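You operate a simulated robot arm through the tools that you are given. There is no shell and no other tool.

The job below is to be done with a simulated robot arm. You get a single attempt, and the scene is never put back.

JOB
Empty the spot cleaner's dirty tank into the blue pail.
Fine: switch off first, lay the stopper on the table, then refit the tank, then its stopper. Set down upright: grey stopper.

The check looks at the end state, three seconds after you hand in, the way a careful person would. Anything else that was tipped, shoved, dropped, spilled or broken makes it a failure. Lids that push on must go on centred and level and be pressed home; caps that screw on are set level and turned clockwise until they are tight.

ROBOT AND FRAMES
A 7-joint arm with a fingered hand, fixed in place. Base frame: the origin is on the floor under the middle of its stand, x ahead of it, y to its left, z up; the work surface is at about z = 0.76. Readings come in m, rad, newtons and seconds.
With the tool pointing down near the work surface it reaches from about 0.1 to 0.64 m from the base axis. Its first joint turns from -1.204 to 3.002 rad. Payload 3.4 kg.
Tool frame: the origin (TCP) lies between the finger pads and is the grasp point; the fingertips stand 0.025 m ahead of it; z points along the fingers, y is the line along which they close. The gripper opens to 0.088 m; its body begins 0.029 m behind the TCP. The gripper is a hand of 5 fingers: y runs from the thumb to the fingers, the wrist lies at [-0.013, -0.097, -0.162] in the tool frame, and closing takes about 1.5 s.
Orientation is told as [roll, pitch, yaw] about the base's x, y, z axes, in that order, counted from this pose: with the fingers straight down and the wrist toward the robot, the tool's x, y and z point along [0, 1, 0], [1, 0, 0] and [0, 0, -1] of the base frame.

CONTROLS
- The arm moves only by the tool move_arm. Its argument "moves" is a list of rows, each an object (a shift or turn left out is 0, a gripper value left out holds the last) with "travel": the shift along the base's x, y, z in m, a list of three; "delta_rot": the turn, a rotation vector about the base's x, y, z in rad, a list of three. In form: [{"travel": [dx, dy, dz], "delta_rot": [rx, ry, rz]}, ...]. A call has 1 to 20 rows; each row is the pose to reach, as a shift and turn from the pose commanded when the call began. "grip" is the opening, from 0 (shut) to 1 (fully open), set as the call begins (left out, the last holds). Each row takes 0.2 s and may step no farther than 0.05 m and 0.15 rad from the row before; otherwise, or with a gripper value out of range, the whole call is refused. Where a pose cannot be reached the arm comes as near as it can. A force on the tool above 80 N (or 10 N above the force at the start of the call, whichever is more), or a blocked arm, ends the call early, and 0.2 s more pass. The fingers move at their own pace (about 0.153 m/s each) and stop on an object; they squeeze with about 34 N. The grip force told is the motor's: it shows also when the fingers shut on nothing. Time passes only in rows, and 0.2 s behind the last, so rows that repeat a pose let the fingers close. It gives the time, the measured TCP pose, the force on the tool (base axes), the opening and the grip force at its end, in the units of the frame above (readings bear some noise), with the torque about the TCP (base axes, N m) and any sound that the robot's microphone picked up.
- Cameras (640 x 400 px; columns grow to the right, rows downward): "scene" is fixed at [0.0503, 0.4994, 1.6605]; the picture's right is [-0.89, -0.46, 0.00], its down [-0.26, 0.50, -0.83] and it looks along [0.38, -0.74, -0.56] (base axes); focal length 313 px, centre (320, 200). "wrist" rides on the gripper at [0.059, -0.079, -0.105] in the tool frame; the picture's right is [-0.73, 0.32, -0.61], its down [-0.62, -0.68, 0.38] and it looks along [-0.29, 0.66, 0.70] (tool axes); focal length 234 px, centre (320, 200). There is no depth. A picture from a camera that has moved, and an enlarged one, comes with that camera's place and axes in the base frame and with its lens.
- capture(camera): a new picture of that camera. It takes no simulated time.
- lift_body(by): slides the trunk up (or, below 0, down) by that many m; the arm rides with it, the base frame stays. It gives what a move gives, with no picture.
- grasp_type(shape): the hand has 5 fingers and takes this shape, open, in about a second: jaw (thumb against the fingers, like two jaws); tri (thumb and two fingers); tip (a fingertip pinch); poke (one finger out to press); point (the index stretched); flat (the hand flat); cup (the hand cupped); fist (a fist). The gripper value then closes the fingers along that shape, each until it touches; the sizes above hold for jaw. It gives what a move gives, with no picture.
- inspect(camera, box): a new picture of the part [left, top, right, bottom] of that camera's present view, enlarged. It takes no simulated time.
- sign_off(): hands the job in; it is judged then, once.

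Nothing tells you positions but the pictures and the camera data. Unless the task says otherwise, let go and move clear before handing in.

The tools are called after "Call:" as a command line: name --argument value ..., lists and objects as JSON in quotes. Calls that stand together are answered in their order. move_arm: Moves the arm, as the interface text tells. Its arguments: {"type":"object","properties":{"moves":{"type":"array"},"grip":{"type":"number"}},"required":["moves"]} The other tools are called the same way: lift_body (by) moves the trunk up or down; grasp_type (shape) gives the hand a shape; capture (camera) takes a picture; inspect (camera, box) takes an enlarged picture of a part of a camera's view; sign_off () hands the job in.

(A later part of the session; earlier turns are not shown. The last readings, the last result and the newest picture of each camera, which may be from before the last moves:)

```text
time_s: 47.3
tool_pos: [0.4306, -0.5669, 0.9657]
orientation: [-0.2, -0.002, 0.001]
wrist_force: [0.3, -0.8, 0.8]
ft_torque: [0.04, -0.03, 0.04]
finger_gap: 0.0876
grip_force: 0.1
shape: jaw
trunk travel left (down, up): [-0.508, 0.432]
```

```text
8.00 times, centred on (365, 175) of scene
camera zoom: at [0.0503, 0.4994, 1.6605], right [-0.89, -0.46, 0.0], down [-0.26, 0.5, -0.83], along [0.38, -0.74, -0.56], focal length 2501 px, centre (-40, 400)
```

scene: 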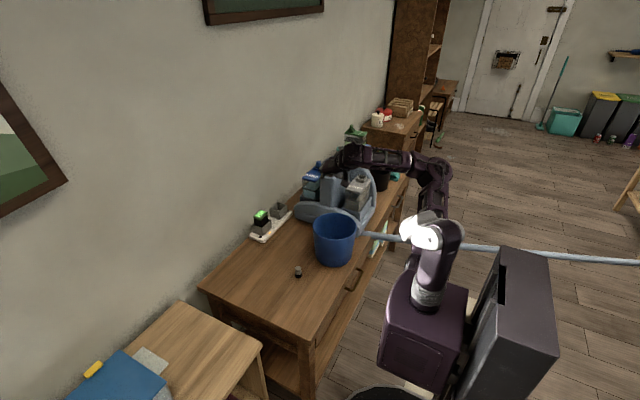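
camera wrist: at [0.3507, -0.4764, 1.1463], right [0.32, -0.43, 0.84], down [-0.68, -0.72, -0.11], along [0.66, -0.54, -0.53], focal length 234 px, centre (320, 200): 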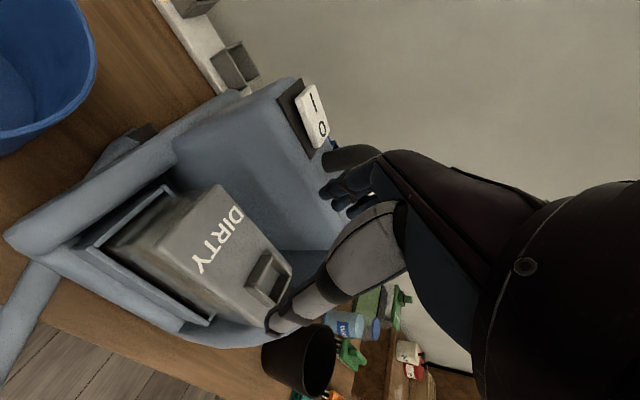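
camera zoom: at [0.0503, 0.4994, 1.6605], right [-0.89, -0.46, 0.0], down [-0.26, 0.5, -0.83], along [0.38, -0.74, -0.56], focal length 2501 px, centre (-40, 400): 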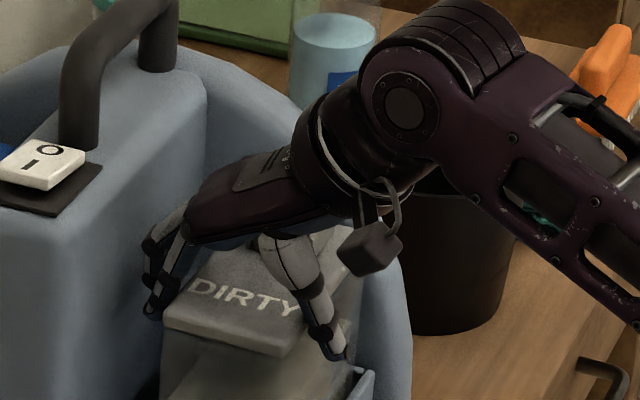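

Contact is gone. Closing on the tank now.

Call:
move_arm --moves '[{"travel": [0, 0, 0]}, {"travel": [0, 0, 0]}, {"travel": [0, 0, 0]}, {"travel": [0, 0, 0]}, {"travel": [0, 0, 0]}, {"travel": [0, 0, 0]}, {"travel": [0, 0, 0]}, {"travel": [0, 0, 0]}]' --grip 0

Call:
inspect --camera "wrist" --box '[120, 150, 400, 400]'

Call:
inspect --camera "scene" --box '[335, 150, 395, 220]'

```text
time_s: 49.1
tool_pos: [0.4305, -0.5672, 0.966]
orientation: [-0.2, 0.001, 0.001]
wrist_force: [-0.6, 0.4, 0.1]
ft_torque: [-0.05, -0.05, 0.11]
finger_gap: 0.0681
grip_force: 33.6
shape: jaw
trunk travel left (down, up): [-0.508, 0.432]
```

```text
1.60 times, centred on (260, 275) of wrist
camera zoom: at [0.3518, -0.4892, 1.0577], right [0.32, -0.59, 0.74], down [-0.68, -0.69, -0.25], along [0.66, -0.42, -0.62], focal length 375 px, centre (416, 80)
```

zoom: 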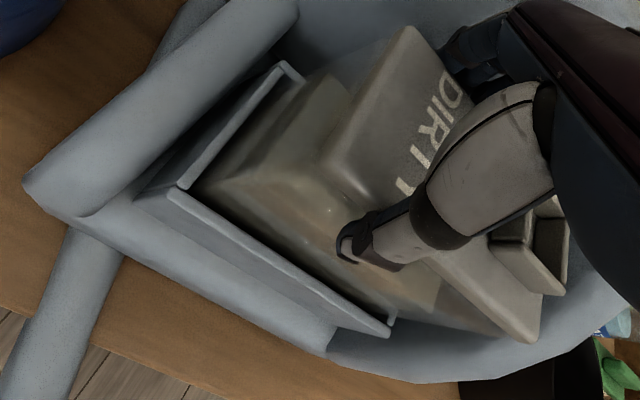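

```text
5.71 times, centred on (365, 185) of scene
camera zoom: at [0.0503, 0.4994, 1.6605], right [-0.89, -0.46, 0.0], down [-0.26, 0.5, -0.83], along [0.38, -0.74, -0.56], focal length 1786 px, centre (63, 286)
```

zoom: 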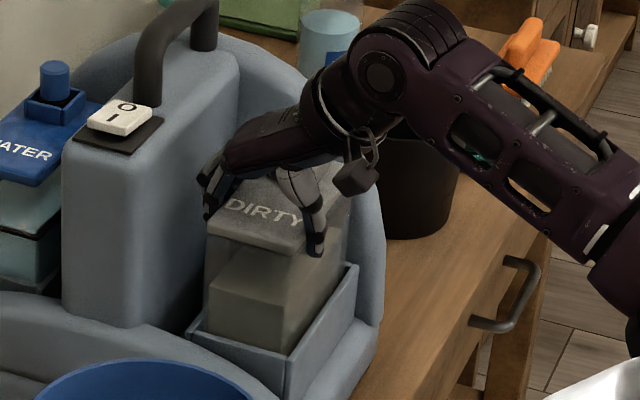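

The tank is gripped (gap 68 mm, 34 N). Lifting slowly and straight up.

Call:
move_arm --moves '[{"travel": [0, 0, 0.006]}, {"travel": [0, 0, 0.012]}, {"travel": [0, 0, 0.018]}, {"travel": [0, 0, 0.024]}, {"travel": [0, 0, 0.03]}]'

Call:
inspect --camera "wrist" --box '[120, 150, 400, 400]'

Call:
inspect --camera "scene" --box '[335, 150, 395, 220]'

```text
time_s: 50.3
tool_pos: [0.4312, -0.5692, 0.9958]
orientation: [-0.201, 0.0, 0.001]
wrist_force: [-0.3, -1.0, -4.8]
ft_torque: [0.0, 0.0, 0.0]
finger_gap: 0.0683
grip_force: 34.1
shape: jaw
trunk travel left (down, up): [-0.508, 0.432]
```

```text
1.60 times, centred on (260, 275) of wrist
camera zoom: at [0.3525, -0.4909, 1.0873], right [0.32, -0.59, 0.74], down [-0.68, -0.69, -0.25], along [0.66, -0.42, -0.62], focal length 375 px, centre (416, 80)
```

zoom: 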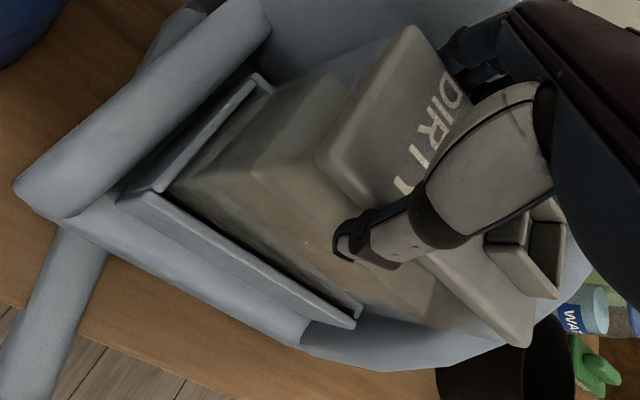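

```text
5.71 times, centred on (365, 185) of scene
camera zoom: at [0.0503, 0.4994, 1.6605], right [-0.89, -0.46, 0.0], down [-0.26, 0.5, -0.83], along [0.38, -0.74, -0.56], focal length 1786 px, centre (63, 286)
```

zoom: 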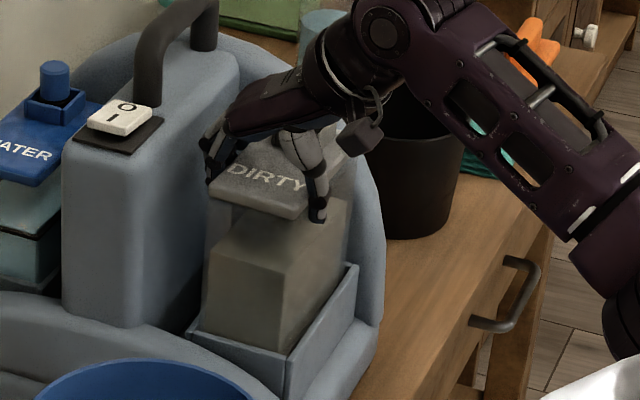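

The tank (about 0.5 kg) rises level. Continuing up until its bottom clears the tray and pail.

Call:
move_arm --moves '[{"travel": [0, 0, 0.015]}, {"travel": [0, 0, 0.03]}, {"travel": [0, 0, 0.05]}, {"travel": [0, 0, 0.07]}, {"travel": [0, 0, 0.09]}, {"travel": [0, 0, 0.11]}, {"travel": [0, 0, 0.125]}]'

Call:
capture --camera "scene"

Call:
inspect --camera "scene" --box '[310, 120, 410, 250]'

Call:
capture --camera "wrist"

```text
time_s: 51.9
tool_pos: [0.4301, -0.5697, 1.1209]
orientation: [-0.201, -0.001, 0.002]
wrist_force: [-0.4, 0.7, -4.6]
ft_torque: [0.12, -0.02, 0.02]
finger_gap: 0.0673
grip_force: 34.4
shape: jaw
trunk travel left (down, up): [-0.508, 0.432]
```

```text
taken
```

scene: 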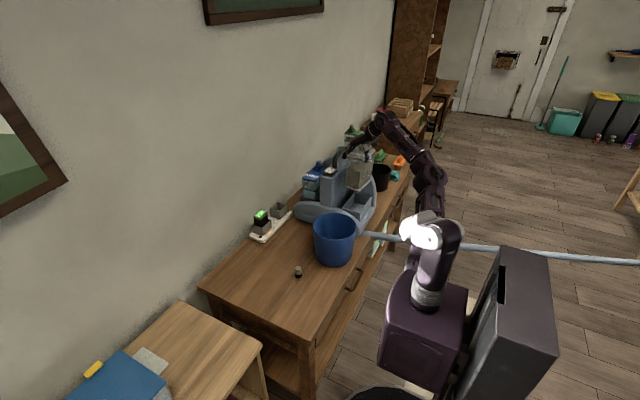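

```text
3.08 times, centred on (360, 185) of scene
camera zoom: at [0.0503, 0.4994, 1.6605], right [-0.89, -0.46, 0.0], down [-0.26, 0.5, -0.83], along [0.38, -0.74, -0.56], focal length 962 px, centre (197, 246)
```

zoom: 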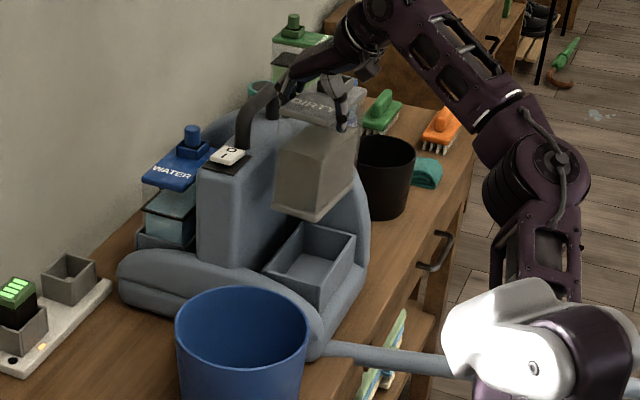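

```text
taken
camera wrist: at [0.3513, -0.4893, 1.2113], right [0.32, -0.59, 0.74], down [-0.68, -0.69, -0.25], along [0.66, -0.42, -0.62], focal length 234 px, centre (320, 200)
```

wrist: 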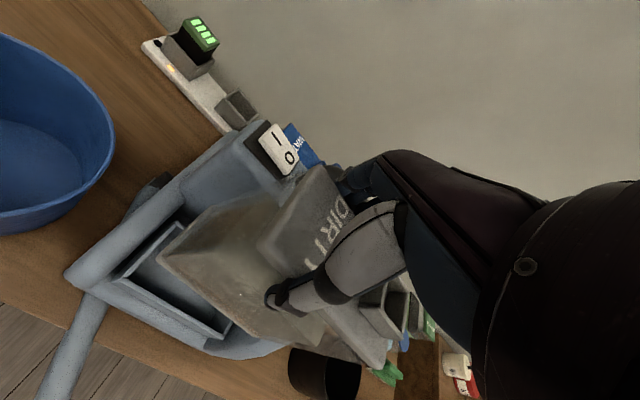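

The tank is out of its tray and level, bottom at about z 0.98. I'll carry it upright toward the pail first.

Call:
move_arm --moves '[{"travel": [-0.001, 0.03, 0.003]}, {"travel": [-0.002, 0.06, 0.005]}, {"travel": [-0.003, 0.09, 0.005]}, {"travel": [-0.004, 0.12, 0.005]}, {"travel": [-0.004, 0.145, 0.005]}]'

Call:
inspect --camera "scene" --box '[290, 120, 420, 280]'

Call:
capture --camera "wrist"

```text
time_s: 53.1
tool_pos: [0.4454, -0.4221, 1.1237]
orientation: [-0.2, -0.001, 0.001]
wrist_force: [0.4, -0.6, -3.3]
ft_torque: [0.12, -0.01, 0.02]
finger_gap: 0.0672
grip_force: 34.3
shape: jaw
out of reach, approached as far as the arm can: row 2, 3, 4, 5
trunk travel left (down, up): [-0.508, 0.432]
```

```text
2.50 times, centred on (355, 200) of scene
camera zoom: at [0.0503, 0.4994, 1.6605], right [-0.89, -0.46, 0.0], down [-0.26, 0.5, -0.83], along [0.38, -0.74, -0.56], focal length 782 px, centre (232, 200)
```

zoom: 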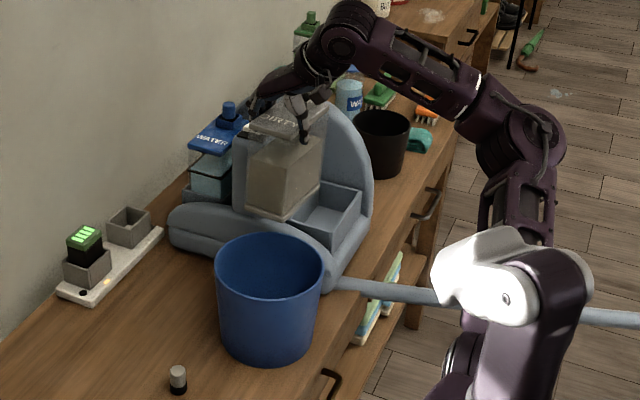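

```text
taken
camera wrist: at [0.3678, -0.3436, 1.2145], right [0.32, -0.59, 0.74], down [-0.68, -0.69, -0.25], along [0.66, -0.42, -0.62], focal length 234 px, centre (320, 200)
```

wrist: 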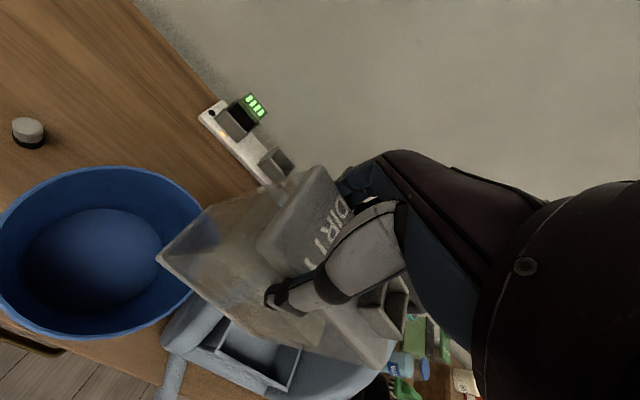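

The stopper and pail are clear; the arm just met a joint limit and drifted 2 cm in x, which tilting relieves. I'll start tilting while bringing the mouth over the pail (to about 45°, before pouring should start).

Call:
move_arm --moves '[{"travel": [-0.004, 0.012, -0.004], "delta_rot": [0.1, 0, 0]}, {"travel": [-0.008, 0.027, -0.004], "delta_rot": [0.2, 0, 0]}, {"travel": [-0.012, 0.042, -0.004], "delta_rot": [0.3, 0, 0]}, {"travel": [-0.015, 0.057, -0.009], "delta_rot": [0.4, 0, 0]}, {"travel": [-0.017, 0.072, -0.014], "delta_rot": [0.5, 0, 0]}, {"travel": [-0.018, 0.087, -0.019], "delta_rot": [0.6, 0, 0]}, {"travel": [-0.019, 0.097, -0.024], "delta_rot": [0.7, 0, 0]}, {"travel": [-0.019, 0.107, -0.024], "delta_rot": [0.785, 0, 0]}]'

Call:
inspect --camera "scene" --box '[290, 120, 420, 280]'

Call:
capture --camera "wrist"

```text
time_s: 54.9
tool_pos: [0.427, -0.3162, 1.0999]
orientation: [0.586, -0.002, 0.0]
wrist_force: [0.7, 0.1, -4.4]
ft_torque: [-0.13, 0.02, 0.0]
finger_gap: 0.0676
grip_force: 34.0
shape: jaw
out of reach, approached as far as the arm can: row 3
trunk travel left (down, up): [-0.508, 0.432]
```

```text
2.50 times, centred on (355, 200) of scene
camera zoom: at [0.0503, 0.4994, 1.6605], right [-0.89, -0.46, 0.0], down [-0.26, 0.5, -0.83], along [0.38, -0.74, -0.56], focal length 782 px, centre (232, 200)
```

zoom: 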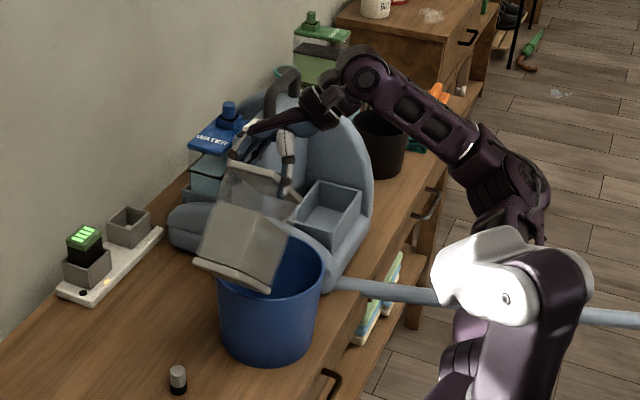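

```text
taken
camera wrist: at [0.3488, -0.3239, 1.2194], right [0.32, -0.94, 0.1], down [-0.68, -0.31, -0.66], along [0.66, 0.14, -0.74], focal length 234 px, centre (320, 200)
```

wrist: 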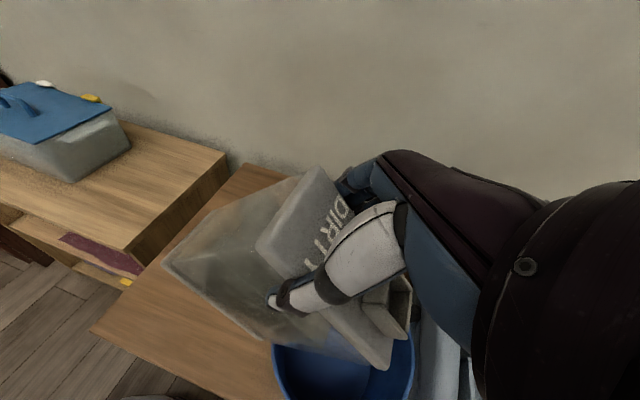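

At 45° the mouth is over the pail and nothing has spilled. Now a slow tilt to 90°, keeping the mouth centred.

Call:
move_arm --moves '[{"travel": [0, 0.003, -0.003], "delta_rot": [0.06, 0, 0]}, {"travel": [0, 0.005, -0.006], "delta_rot": [0.12, 0, 0]}, {"travel": [0, 0.006, -0.009], "delta_rot": [0.18, 0, 0]}, {"travel": [0, 0.006, -0.012], "delta_rot": [0.24, 0, 0]}, {"travel": [0, 0.005, -0.015], "delta_rot": [0.3, 0, 0]}, {"travel": [0, 0.004, -0.019], "delta_rot": [0.36, 0, 0]}]'

Call:
inspect --camera "scene" --box '[290, 120, 420, 280]'

Call:
inspect --camera "wrist" --box '[150, 150, 460, 400]'

```text
time_s: 56.3
tool_pos: [0.4267, -0.3119, 1.0806]
orientation: [0.945, -0.002, 0.0]
wrist_force: [0.4, -0.3, -4.0]
ft_torque: [-0.25, -0.05, 0.01]
finger_gap: 0.0679
grip_force: 33.7
shape: jaw
trunk travel left (down, up): [-0.508, 0.432]
```

```text
2.50 times, centred on (355, 200) of scene
camera zoom: at [0.0503, 0.4994, 1.6605], right [-0.89, -0.46, 0.0], down [-0.26, 0.5, -0.83], along [0.38, -0.74, -0.56], focal length 782 px, centre (232, 200)
```

zoom: 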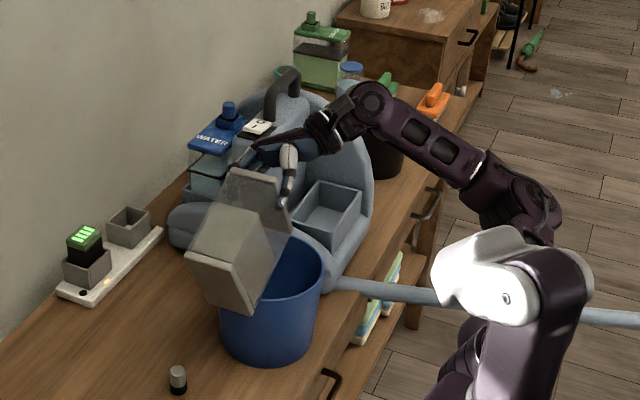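

```text
1.60 times, centred on (305, 275) of wrist
camera zoom: at [0.3485, -0.3622, 1.1896], right [0.32, -0.92, -0.23], down [-0.68, -0.05, -0.73], along [0.66, 0.39, -0.64], focal length 375 px, centre (344, 80)
```

zoom: 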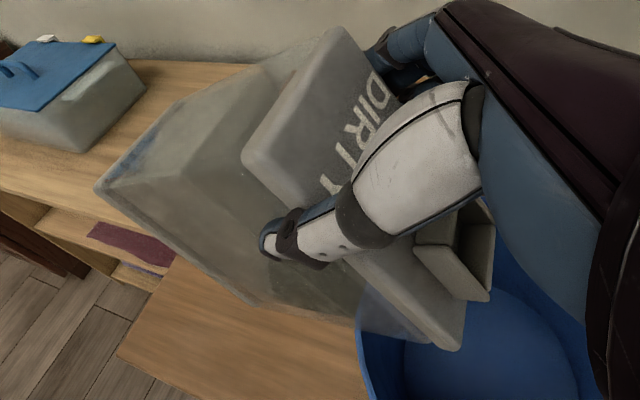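

Call:
move_arm --moves '[{"travel": [0, -0.002, -0.005], "delta_rot": [0.06, 0, 0]}, {"travel": [0, -0.004, -0.01], "delta_rot": [0.12, 0, 0]}, {"travel": [0, -0.008, -0.015], "delta_rot": [0.18, 0, 0]}, {"travel": [0, -0.012, -0.02], "delta_rot": [0.24, 0, 0]}, {"travel": [0, -0.016, -0.024], "delta_rot": [0.3, 0, 0]}, {"travel": [0, -0.02, -0.027], "delta_rot": [0.36, 0, 0]}, {"travel": [0, -0.023, -0.03], "delta_rot": [0.425, 0, 0]}]'

Call:
inspect --camera "scene" --box '[290, 120, 420, 280]'

Call:
capture --camera "wrist"

```text
time_s: 57.9
tool_pos: [0.4281, -0.3338, 1.0518]
orientation: [1.37, -0.001, 0.0]
wrist_force: [0.5, -0.6, -3.1]
ft_torque: [-0.19, -0.02, -0.05]
finger_gap: 0.0673
grip_force: 33.7
shape: jaw
trunk travel left (down, up): [-0.508, 0.432]
```

```text
2.50 times, centred on (355, 200) of scene
camera zoom: at [0.0503, 0.4994, 1.6605], right [-0.89, -0.46, 0.0], down [-0.26, 0.5, -0.83], along [0.38, -0.74, -0.56], focal length 782 px, centre (232, 200)
```

zoom: 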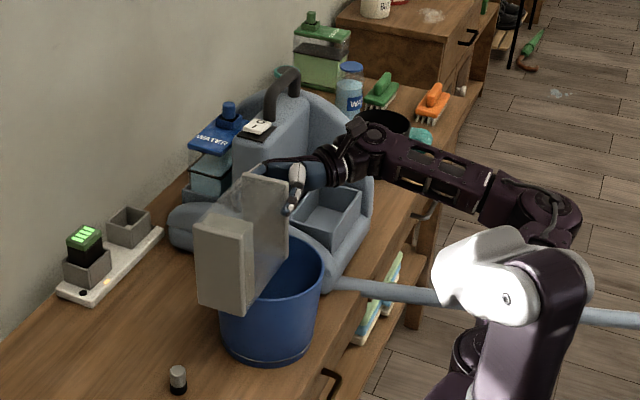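

```text
taken
camera wrist: at [0.3479, -0.4258, 1.1289], right [0.32, -0.74, -0.59], down [-0.68, 0.25, -0.69], along [0.66, 0.62, -0.42], focal length 234 px, centre (320, 200)
```

wrist: 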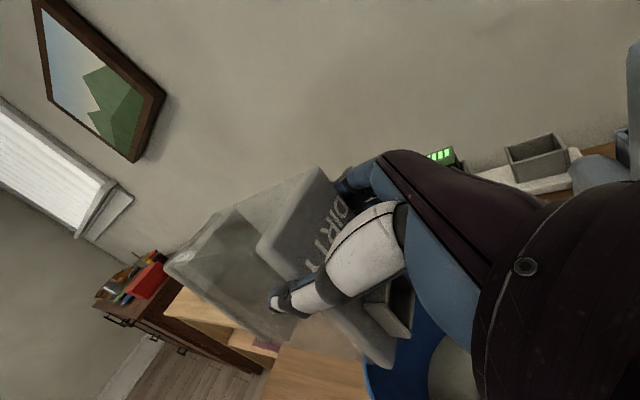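

Dirty liquid is now in the pail and the load is dropping (3.1 N). Continuing the tilt to about 130°.

Call:
move_arm --moves '[{"travel": [0, -0.005, 0.003], "delta_rot": [0.1, 0, 0]}, {"travel": [0, -0.011, 0.006], "delta_rot": [0.2, 0, 0]}, {"travel": [0, -0.018, 0.008], "delta_rot": [0.3, 0, 0]}, {"travel": [0, -0.025, 0.008], "delta_rot": [0.4, 0, 0]}, {"travel": [0, -0.031, 0.008], "delta_rot": [0.5, 0, 0]}, {"travel": [0, -0.037, 0.008], "delta_rot": [0.6, 0, 0]}, {"travel": [0, -0.043, 0.008], "delta_rot": [0.7, 0, 0]}, {"travel": [0, -0.043, 0.008], "delta_rot": [0.7, 0, 0]}, {"travel": [0, -0.043, 0.008], "delta_rot": [0.7, 0, 0]}, {"travel": [0, -0.043, 0.008], "delta_rot": [0.7, 0, 0]}]'

Call:
inspect --camera "scene" --box '[290, 120, 420, 280]'

Call:
capture --camera "wrist"

```text
time_s: 60.1
tool_pos: [0.4055, -0.3702, 1.0541]
orientation: [2.067, 0.002, -0.003]
wrist_force: [-0.3, 0.5, -1.2]
ft_torque: [-0.11, 0.02, -0.02]
finger_gap: 0.0675
grip_force: 33.9
shape: jaw
out of reach, approached as far as the arm can: row 4, 5, 6, 7, 8, 9, 10
trunk travel left (down, up): [-0.508, 0.432]
```

```text
2.50 times, centred on (355, 200) of scene
camera zoom: at [0.0503, 0.4994, 1.6605], right [-0.89, -0.46, 0.0], down [-0.26, 0.5, -0.83], along [0.38, -0.74, -0.56], focal length 782 px, centre (232, 200)
```

zoom: 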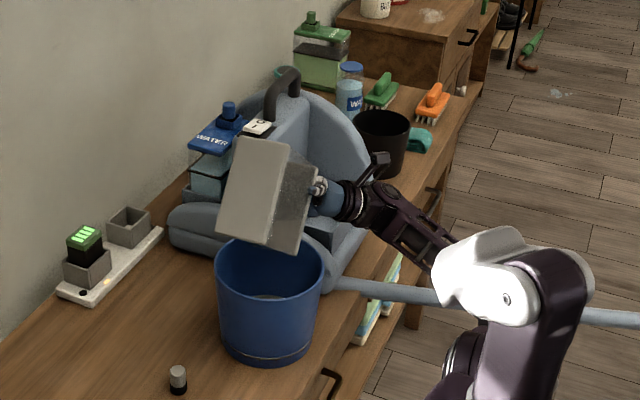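

```text
taken
camera wrist: at [0.3261, -0.4902, 1.0562], right [0.32, -0.19, -0.93], down [-0.68, 0.64, -0.36], along [0.66, 0.75, 0.08], focal length 234 px, centre (320, 200)
```

wrist: 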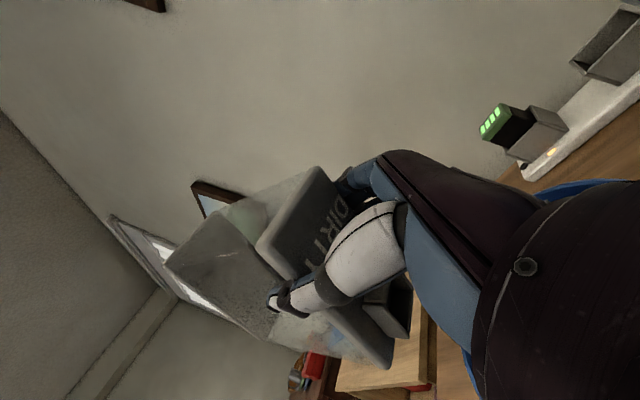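

The load has fallen to about 1.2 N, so the tank is nearly or fully empty. I'll hold to let the last drops drain.

Call:
move_arm --moves '[{"travel": [0, 0, 0]}, {"travel": [0, 0, 0]}, {"travel": [0, 0, 0]}, {"travel": [0, 0, 0]}, {"travel": [0, 0, 0]}, {"travel": [0, 0, 0]}, {"travel": [0, 0, 0]}, {"travel": [0, 0, 0]}, {"travel": [0, 0, 0]}, {"travel": [0, 0, 0]}]'

Call:
inspect --camera "scene" --box '[310, 150, 390, 280]'

Call:
inspect --camera "wrist" --box '[150, 140, 430, 390]'

```text
time_s: 62.3
tool_pos: [0.4053, -0.3694, 1.0542]
orientation: [2.068, 0.003, -0.003]
wrist_force: [-0.7, 0.9, -0.5]
ft_torque: [-0.09, 0.04, -0.01]
finger_gap: 0.0677
grip_force: 34.2
shape: jaw
trunk travel left (down, up): [-0.508, 0.432]
```

```text
3.08 times, centred on (350, 215) of scene
camera zoom: at [0.0503, 0.4994, 1.6605], right [-0.89, -0.46, 0.0], down [-0.26, 0.5, -0.83], along [0.38, -0.74, -0.56], focal length 962 px, centre (228, 154)
```

zoom: 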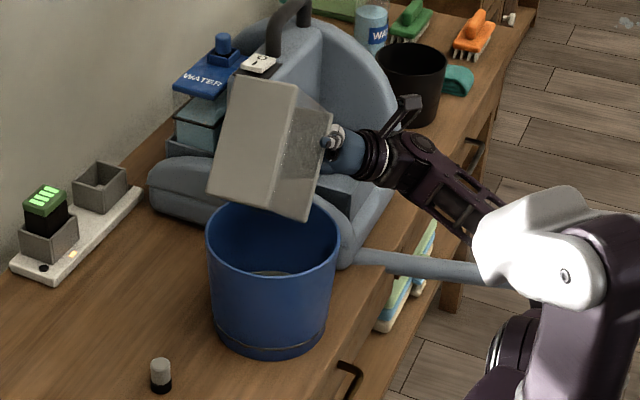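

```text
1.60 times, centred on (290, 265) of wrist
camera zoom: at [0.3261, -0.4902, 1.0563], right [0.32, -0.19, -0.93], down [-0.68, 0.64, -0.36], along [0.66, 0.75, 0.08], focal length 375 px, centre (368, 96)
```

zoom: 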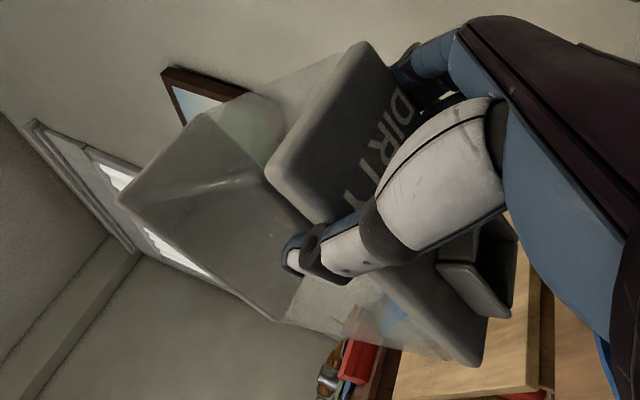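

Call:
inspect --camera "scene" --box '[305, 205, 365, 275]'

Call:
move_arm --moves '[{"travel": [0, 0, 0.005], "delta_rot": [0.08, 0, 0]}, {"travel": [0, 0, 0.01], "delta_rot": [0.16, 0, 0]}, {"travel": [0, 0, 0.01], "delta_rot": [0.24, 0, 0]}, {"travel": [0, 0, 0.01], "delta_rot": [0.24, 0, 0]}, {"travel": [0, 0, 0.01], "delta_rot": [0.24, 0, 0]}]'

Call:
inspect --camera "wrist" --box '[150, 140, 430, 390]'

```text
5.71 times, centred on (335, 240) of scene
camera zoom: at [0.0503, 0.4994, 1.6605], right [-0.89, -0.46, 0.0], down [-0.26, 0.5, -0.83], along [0.38, -0.74, -0.56], focal length 1786 px, centre (234, -29)
```

zoom: 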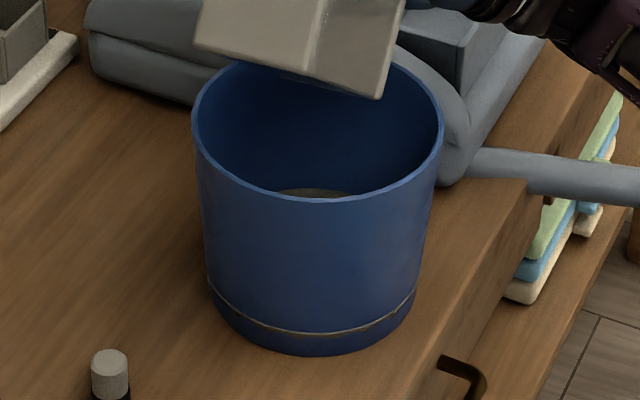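

```text
time_s: 63.5
tool_pos: [0.3945, -0.3483, 1.0452]
orientation: [2.309, 0.003, -0.003]
wrist_force: [-0.1, 0.1, -0.6]
ft_torque: [-0.06, -0.05, -0.05]
finger_gap: 0.0678
grip_force: 33.9
shape: jaw
out of reach, approached as far as the arm can: row 1, 2, 3, 4, 5
trunk travel left (down, up): [-0.508, 0.432]
```

```text
1.60 times, centred on (290, 265) of wrist
camera zoom: at [0.3146, -0.4655, 1.0181], right [0.32, 0.04, -0.95], down [-0.68, 0.7, -0.2], along [0.66, 0.71, 0.25], focal length 375 px, centre (368, 96)
```

zoom: 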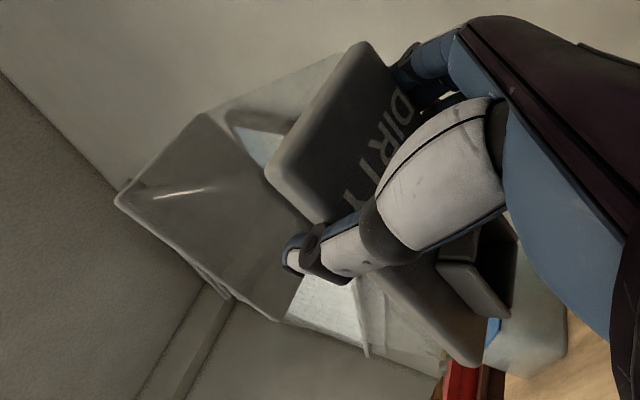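

The tank now looks clear and empty, and the liquid sits in the pail. I'll reverse the tilt over the pail.

Call:
move_arm --moves '[{"travel": [0.004, 0.0, 0.005], "delta_rot": [-0.117, 0, 0]}, {"travel": [0.008, 0.0, 0.01], "delta_rot": [-0.234, 0, 0]}, {"travel": [0.012, 0.0, 0.012], "delta_rot": [-0.351, 0, 0]}, {"travel": [0.016, 0.003, 0.012], "delta_rot": [-0.468, 0, 0]}, {"travel": [0.02, 0.006, 0.012], "delta_rot": [-0.585, 0, 0]}, {"travel": [0.024, 0.009, 0.012], "delta_rot": [-0.702, 0, 0]}, {"travel": [0.028, 0.012, 0.012], "delta_rot": [-0.819, 0, 0]}, {"travel": [0.0325, 0.014, 0.012], "delta_rot": [-0.939, 0, 0]}]'

Call:
inspect --camera "scene" --box '[290, 120, 420, 280]'

```text
time_s: 65.3
tool_pos: [0.4266, -0.3335, 1.058]
orientation: [1.369, -0.001, 0.0]
wrist_force: [0.1, 0.3, -0.5]
ft_torque: [-0.06, 0.01, -0.03]
finger_gap: 0.0673
grip_force: 33.8
shape: jaw
trunk travel left (down, up): [-0.508, 0.432]
```

```text
2.50 times, centred on (355, 200) of scene
camera zoom: at [0.0503, 0.4994, 1.6605], right [-0.89, -0.46, 0.0], down [-0.26, 0.5, -0.83], along [0.38, -0.74, -0.56], focal length 782 px, centre (232, 200)
```

zoom: 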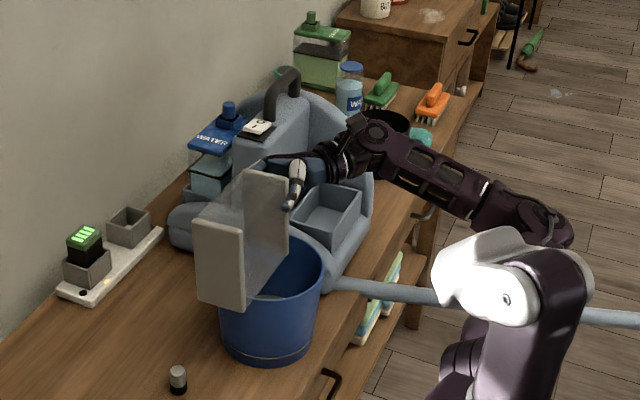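

Call:
move_arm --moves '[{"travel": [0, 0.006, 0.012], "delta_rot": [-0.112, 0, 0]}, {"travel": [0, 0.012, 0.02], "delta_rot": [-0.224, 0, 0]}, {"travel": [0, 0.018, 0.026], "delta_rot": [-0.336, 0, 0]}, {"travel": [0, 0.021, 0.032], "delta_rot": [-0.448, 0, 0]}, {"travel": [0, 0.022, 0.036], "delta_rot": [-0.56, 0, 0]}, {"travel": [0, 0.02, 0.039], "delta_rot": [-0.672, 0, 0]}, {"travel": [0, 0.018, 0.043], "delta_rot": [-0.785, 0, 0]}, {"travel": [0.001, 0.008, 0.048], "delta_rot": [-0.885, 0, 0]}, {"travel": [0.002, -0.002, 0.053], "delta_rot": [-0.985, 0, 0]}, {"travel": [0.004, -0.017, 0.058], "delta_rot": [-1.085, 0, 0]}, {"travel": [0.007, -0.032, 0.06], "delta_rot": [-1.185, 0, 0]}, {"travel": [0.01, -0.047, 0.062], "delta_rot": [-1.285, 0, 0]}, {"travel": [0.014, -0.062, 0.064], "delta_rot": [-1.385, 0, 0]}, {"travel": [0.018, -0.077, 0.066], "delta_rot": [-1.485, 0, 0]}, {"travel": [0.02, -0.092, 0.067], "delta_rot": [-1.57, 0, 0]}]'

Call:
inspect --camera "scene" --box '[290, 120, 420, 280]'

Call:
capture --camera "wrist"

```text
time_s: 68.5
tool_pos: [0.4455, -0.4267, 1.126]
orientation: [-0.2, -0.002, 0.0]
wrist_force: [0.9, 0.8, -1.2]
ft_torque: [0.03, -0.02, 0.01]
finger_gap: 0.0675
grip_force: 34.4
shape: jaw
trunk travel left (down, up): [-0.508, 0.432]
```

```text
2.50 times, centred on (355, 200) of scene
camera zoom: at [0.0503, 0.4994, 1.6605], right [-0.89, -0.46, 0.0], down [-0.26, 0.5, -0.83], along [0.38, -0.74, -0.56], focal length 782 px, centre (232, 200)
```

zoom: 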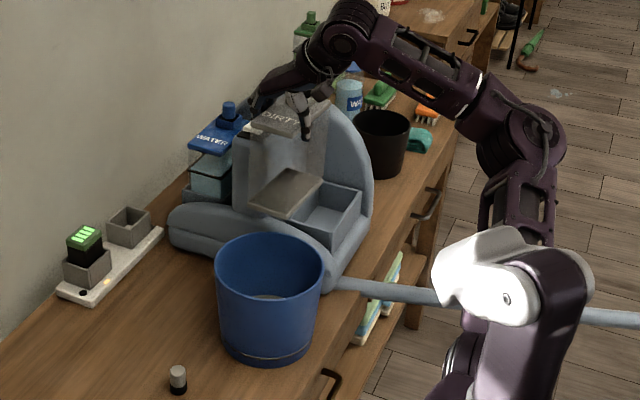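

```text
taken
camera wrist: at [0.3675, -0.3484, 1.2164], right [0.32, -0.59, 0.74], down [-0.68, -0.69, -0.25], along [0.66, -0.42, -0.62], focal length 234 px, centre (320, 200)
```

wrist: 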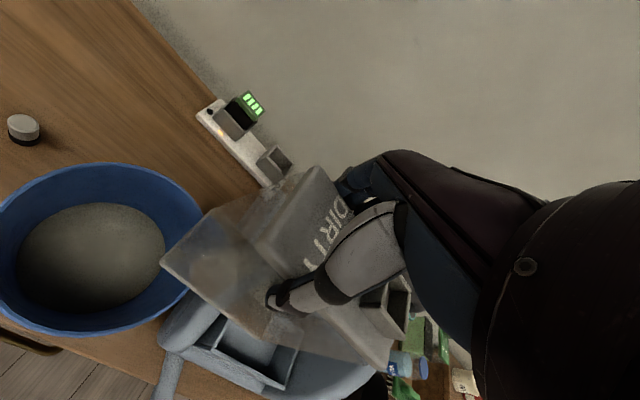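

The tank is empty and upright, and the pail holds the dirty water. Carrying the tank back above its tray.

Call:
move_arm --moves '[{"travel": [-0.003, -0.03, 0]}, {"travel": [-0.007, -0.06, 0]}, {"travel": [-0.011, -0.09, 0]}, {"travel": [-0.0149, -0.12, 0]}, {"travel": [-0.0149, -0.1415, 0]}, {"travel": [-0.0149, -0.1415, 0]}]'

Call:
inspect --camera "scene" --box '[310, 120, 410, 250]'

Call:
capture --camera "wrist"

```text
time_s: 69.9
tool_pos: [0.4313, -0.5689, 1.1245]
orientation: [-0.2, 0.0, 0.001]
wrist_force: [-0.6, -0.2, -1.2]
ft_torque: [0.04, -0.02, -0.03]
finger_gap: 0.0672
grip_force: 33.8
shape: jaw
trunk travel left (down, up): [-0.508, 0.432]
```

```text
3.08 times, centred on (360, 185) of scene
camera zoom: at [0.0503, 0.4994, 1.6605], right [-0.89, -0.46, 0.0], down [-0.26, 0.5, -0.83], along [0.38, -0.74, -0.56], focal length 962 px, centre (197, 246)
```

zoom: 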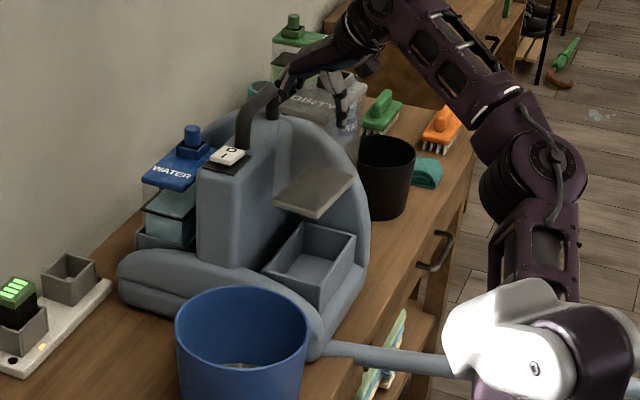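

```text
taken
camera wrist: at [0.3524, -0.4906, 1.2153], right [0.32, -0.59, 0.74], down [-0.68, -0.69, -0.25], along [0.66, -0.42, -0.62], focal length 234 px, centre (320, 200)
```

wrist: 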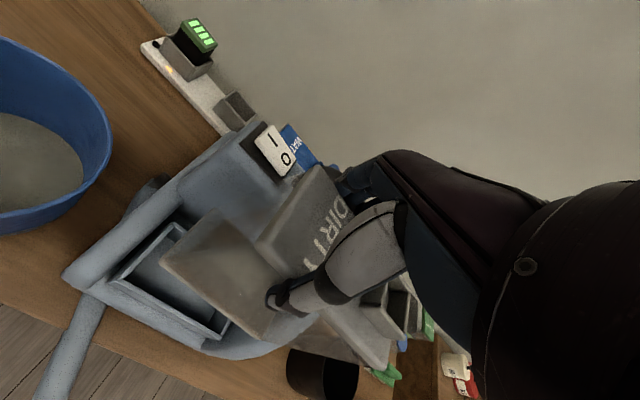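

Aligned above the tray again. Lowering in stages along the same line I lifted it.

Call:
move_arm --moves '[{"travel": [-0.0005, 0.001, -0.02]}, {"travel": [-0.0005, 0.001, -0.045]}, {"travel": [-0.0005, 0.001, -0.07]}, {"travel": [-0.0005, 0.001, -0.09]}, {"travel": [-0.0005, 0.001, -0.105]}]'

Call:
inspect --camera "scene" --box '[335, 150, 395, 220]'

Call:
inspect --camera "wrist" --box '[100, 150, 400, 400]'

```text
time_s: 71.1
tool_pos: [0.4294, -0.5652, 1.0214]
orientation: [-0.204, -0.009, 0.003]
wrist_force: [3.1, -2.3, 15.8]
ft_torque: [-0.2, 0.03, -0.05]
finger_gap: 0.0674
grip_force: 34.5
shape: jaw
trunk travel left (down, up): [-0.508, 0.432]
```

```text
5.71 times, centred on (365, 185) of scene
camera zoom: at [0.0503, 0.4994, 1.6605], right [-0.89, -0.46, 0.0], down [-0.26, 0.5, -0.83], along [0.38, -0.74, -0.56], focal length 1786 px, centre (63, 286)
```

zoom: 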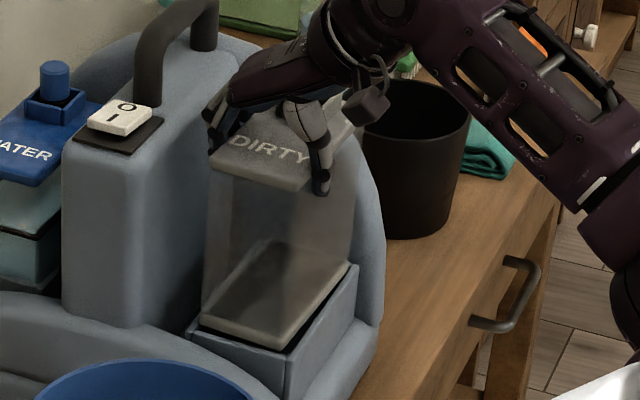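

```text
1.60 times, centred on (250, 275) of wrist
camera zoom: at [0.3495, -0.4867, 1.1123], right [0.32, -0.59, 0.74], down [-0.68, -0.69, -0.25], along [0.66, -0.42, -0.62], focal length 375 px, centre (432, 80)
```

zoom: 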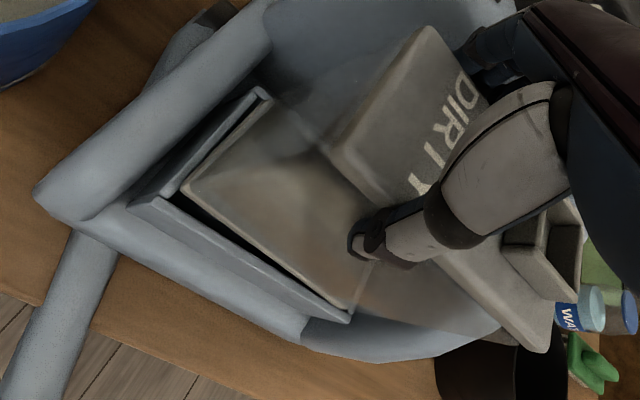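

The tank bottom is catching on the tray rim (16 N up). I'll back up 1.5 cm and look closely at the alignment.

Call:
move_arm --moves '[{"travel": [0, 0, 0.008]}, {"travel": [0, 0, 0.018]}, {"travel": [0, 0, 0.018]}]'

Call:
inspect --camera "wrist" --box '[140, 180, 320, 360]'

Call:
inspect --camera "scene" --box '[340, 165, 395, 225]'

```text
time_s: 71.9
tool_pos: [0.43, -0.5689, 1.0343]
orientation: [-0.198, 0.003, 0.002]
wrist_force: [0.2, -0.1, -0.2]
ft_torque: [0.07, 0.02, -0.01]
finger_gap: 0.0673
grip_force: 34.0
shape: jaw
trunk travel left (down, up): [-0.508, 0.432]
```

```text
2.22 times, centred on (230, 270) of wrist
camera zoom: at [0.3515, -0.4893, 1.1259], right [0.32, -0.59, 0.74], down [-0.68, -0.69, -0.25], along [0.66, -0.42, -0.63], focal length 520 px, centre (520, 44)
```

zoom: 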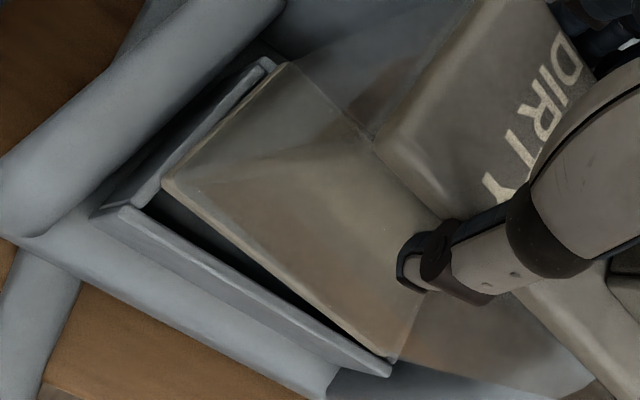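

```text
6.67 times, centred on (368, 195) of scene
camera zoom: at [0.0503, 0.4994, 1.6605], right [-0.89, -0.46, 0.0], down [-0.26, 0.5, -0.83], along [0.38, -0.74, -0.56], focal length 2084 px, centre (3, 233)
```

zoom: 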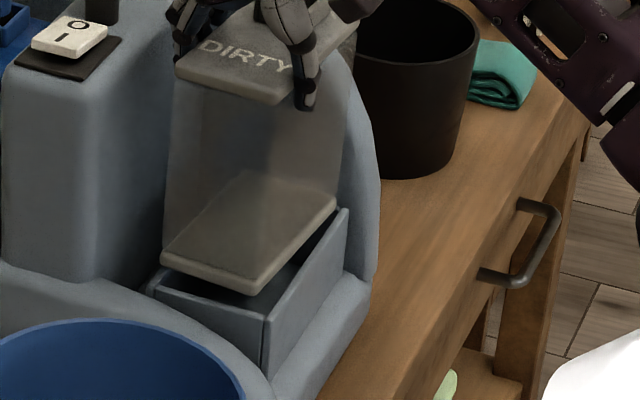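

The hand is right above the seat, but the tank seems slightly turned in my grip. I'll take the same crop as when it was seated to compare.

Call:
inspect --camera "wrist" --box '[120, 150, 400, 400]'

Call:
inspect --camera "wrist" --box '[230, 150, 430, 390]'

```text
1.60 times, centred on (260, 275) of wrist
camera zoom: at [0.3515, -0.4893, 1.1259], right [0.32, -0.59, 0.74], down [-0.68, -0.69, -0.25], along [0.66, -0.42, -0.63], focal length 375 px, centre (416, 80)
```

zoom: 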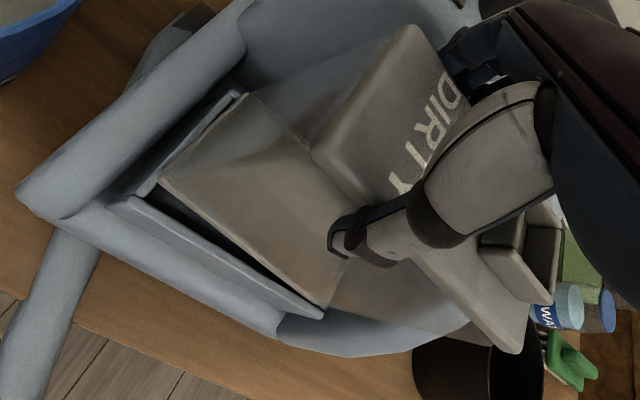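

```text
1.67 times, centred on (330, 270) of wrist
camera zoom: at [0.3515, -0.4893, 1.1259], right [0.32, -0.59, 0.74], down [-0.68, -0.69, -0.25], along [0.66, -0.42, -0.63], focal length 390 px, centre (303, 83)
```

zoom: 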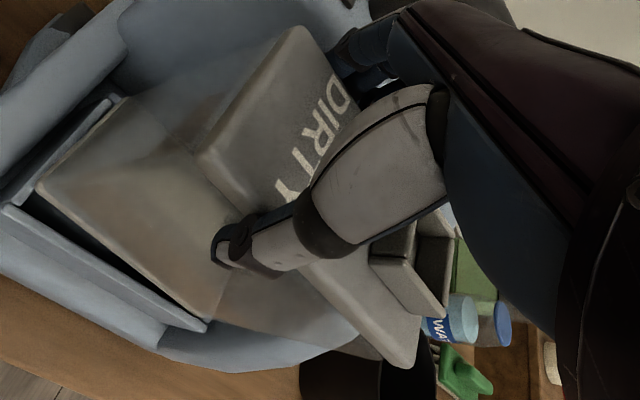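

Call:
inspect --camera "scene" --box '[345, 180, 380, 205]'

Call:
inspect --camera "scene" --box '[340, 155, 380, 185]'

Call:
inspect --camera "wrist" --box '[160, 190, 280, 320]'

```text
16.00 times, centred on (362, 192) of scene
camera zoom: at [0.0503, 0.4994, 1.6605], right [-0.89, -0.46, 0.0], down [-0.26, 0.5, -0.83], along [0.38, -0.74, -0.56], focal length 5002 px, centre (-360, 320)
```

zoom: 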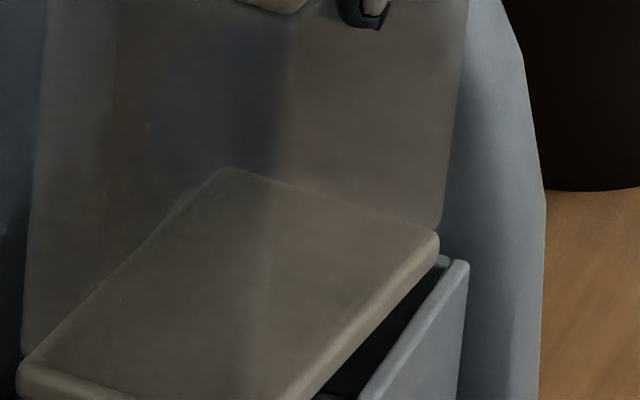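

```text
13.33 times, centred on (360, 170) of scene
camera zoom: at [0.0503, 0.4994, 1.6605], right [-0.89, -0.46, 0.0], down [-0.26, 0.5, -0.83], along [0.38, -0.74, -0.56], focal length 4168 px, centre (-213, 600)
```

zoom: 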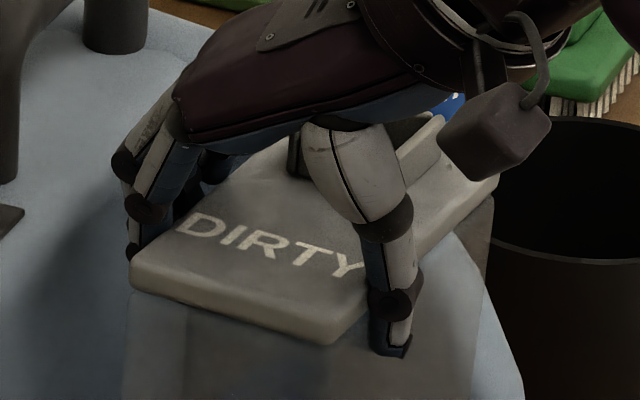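

```text
3.08 times, centred on (220, 255) of wrist
camera zoom: at [0.3515, -0.4893, 1.1259], right [0.32, -0.59, 0.74], down [-0.68, -0.69, -0.25], along [0.66, -0.42, -0.63], focal length 720 px, centre (628, 31)
```

zoom: 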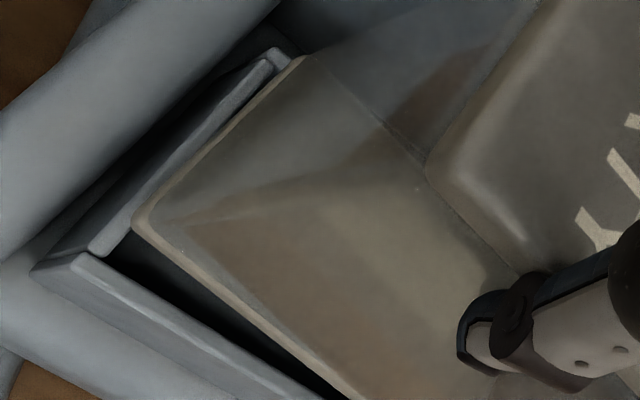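

The tank has turned about 4° in yaw (and a hair in tilt) within my grip. I'll counter-rotate the hand slightly, re-centre, and compare edges again.

Call:
move_arm --moves '[{"travel": [0, 0, 0.006], "delta_rot": [0, 0, 0]}, {"travel": [-0.002, 0.002, 0.008], "delta_rot": [-0.015, 0, 0.035]}, {"travel": [-0.0038, 0.0045, 0.008], "delta_rot": [-0.03, 0, 0.075]}, {"travel": [-0.0038, 0.0045, 0.008], "delta_rot": [-0.03, 0, 0.075]}]'

Call:
inspect --camera "scene" --box '[340, 165, 395, 225]'

Call:
inspect --camera "wrist" --box '[140, 180, 320, 360]'

```text
time_s: 72.9
tool_pos: [0.4256, -0.5625, 1.0448]
orientation: [-0.231, 0.003, 0.08]
wrist_force: [0.6, -0.4, -1.5]
ft_torque: [0.01, -0.02, -0.02]
finger_gap: 0.0671
grip_force: 34.1
shape: jaw
trunk travel left (down, up): [-0.508, 0.432]
```

```text
6.67 times, centred on (368, 195) of scene
camera zoom: at [0.0503, 0.4994, 1.6605], right [-0.89, -0.46, 0.0], down [-0.26, 0.5, -0.83], along [0.38, -0.74, -0.56], focal length 2084 px, centre (3, 233)
```

zoom: 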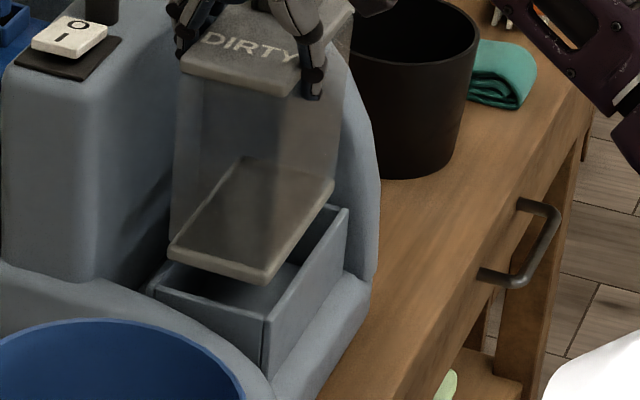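

```text
2.22 times, centred on (230, 270) of wrist
camera zoom: at [0.3418, -0.4879, 1.133], right [0.37, -0.54, 0.76], down [-0.63, -0.75, -0.23], along [0.69, -0.39, -0.61], focal length 520 px, centre (520, 44)
```

zoom: 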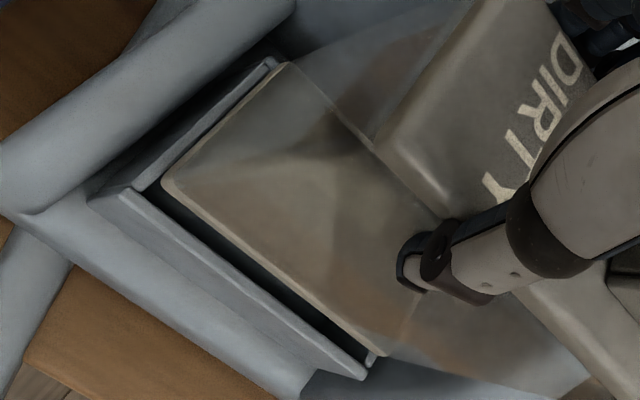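

Edges are now nearly parallel; the tank needs about 5 mm toward the back. Correcting and checking again.

Call:
move_arm --moves '[{"travel": [0, -0.0055, 0], "delta_rot": [0, 0, -0.012]}, {"travel": [0, -0.0055, -0.004], "delta_rot": [0, 0, -0.012]}]'

Call:
inspect --camera "scene" --box '[345, 175, 385, 210]'

Call:
inspect --camera "wrist" --box '[140, 180, 320, 360]'

Call:
inspect --camera "scene" --box '[340, 150, 395, 200]'

```text
time_s: 73.5
tool_pos: [0.4261, -0.5678, 1.0413]
orientation: [-0.232, 0.002, 0.065]
wrist_force: [-0.3, -0.4, -1.4]
ft_torque: [0.03, -0.01, 0.04]
finger_gap: 0.0673
grip_force: 34.1
shape: jaw
trunk travel left (down, up): [-0.508, 0.432]
```

```text
11.43 times, centred on (365, 192) of scene
camera zoom: at [0.0503, 0.4994, 1.6605], right [-0.89, -0.46, 0.0], down [-0.26, 0.5, -0.83], along [0.38, -0.74, -0.56], focal length 3573 px, centre (-194, 286)
```

zoom: 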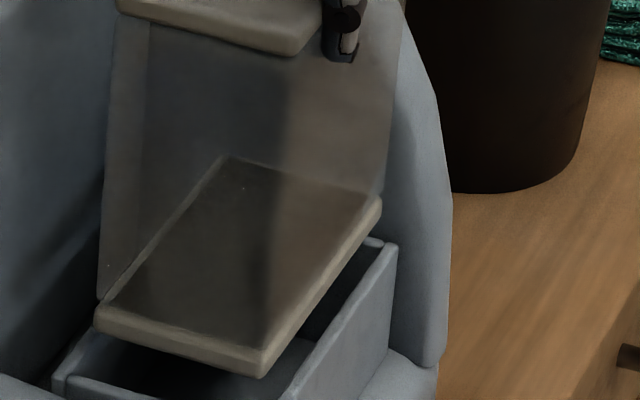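

```text
2.22 times, centred on (230, 270) of wrist
camera zoom: at [0.3421, -0.4931, 1.1285], right [0.36, -0.55, 0.76], down [-0.64, -0.74, -0.23], along [0.68, -0.4, -0.61], focal length 520 px, centre (520, 44)
```

zoom: 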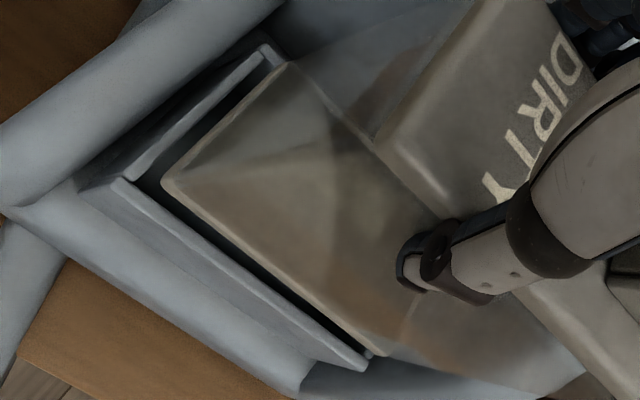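

```text
8.00 times, centred on (368, 175) of scene
camera zoom: at [0.0503, 0.4994, 1.6605], right [-0.89, -0.46, 0.0], down [-0.26, 0.5, -0.83], along [0.38, -0.74, -0.56], focal length 2501 px, centre (-60, 400)
```

zoom: 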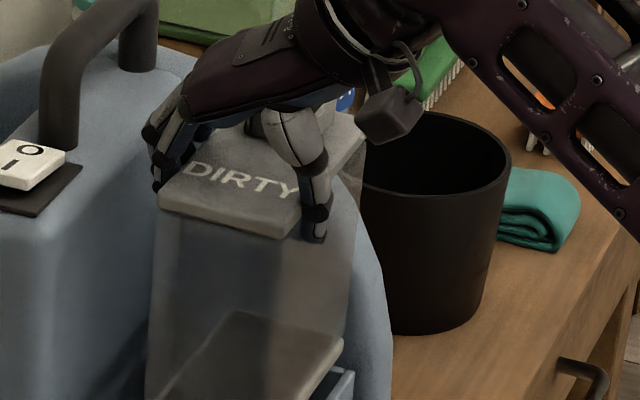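

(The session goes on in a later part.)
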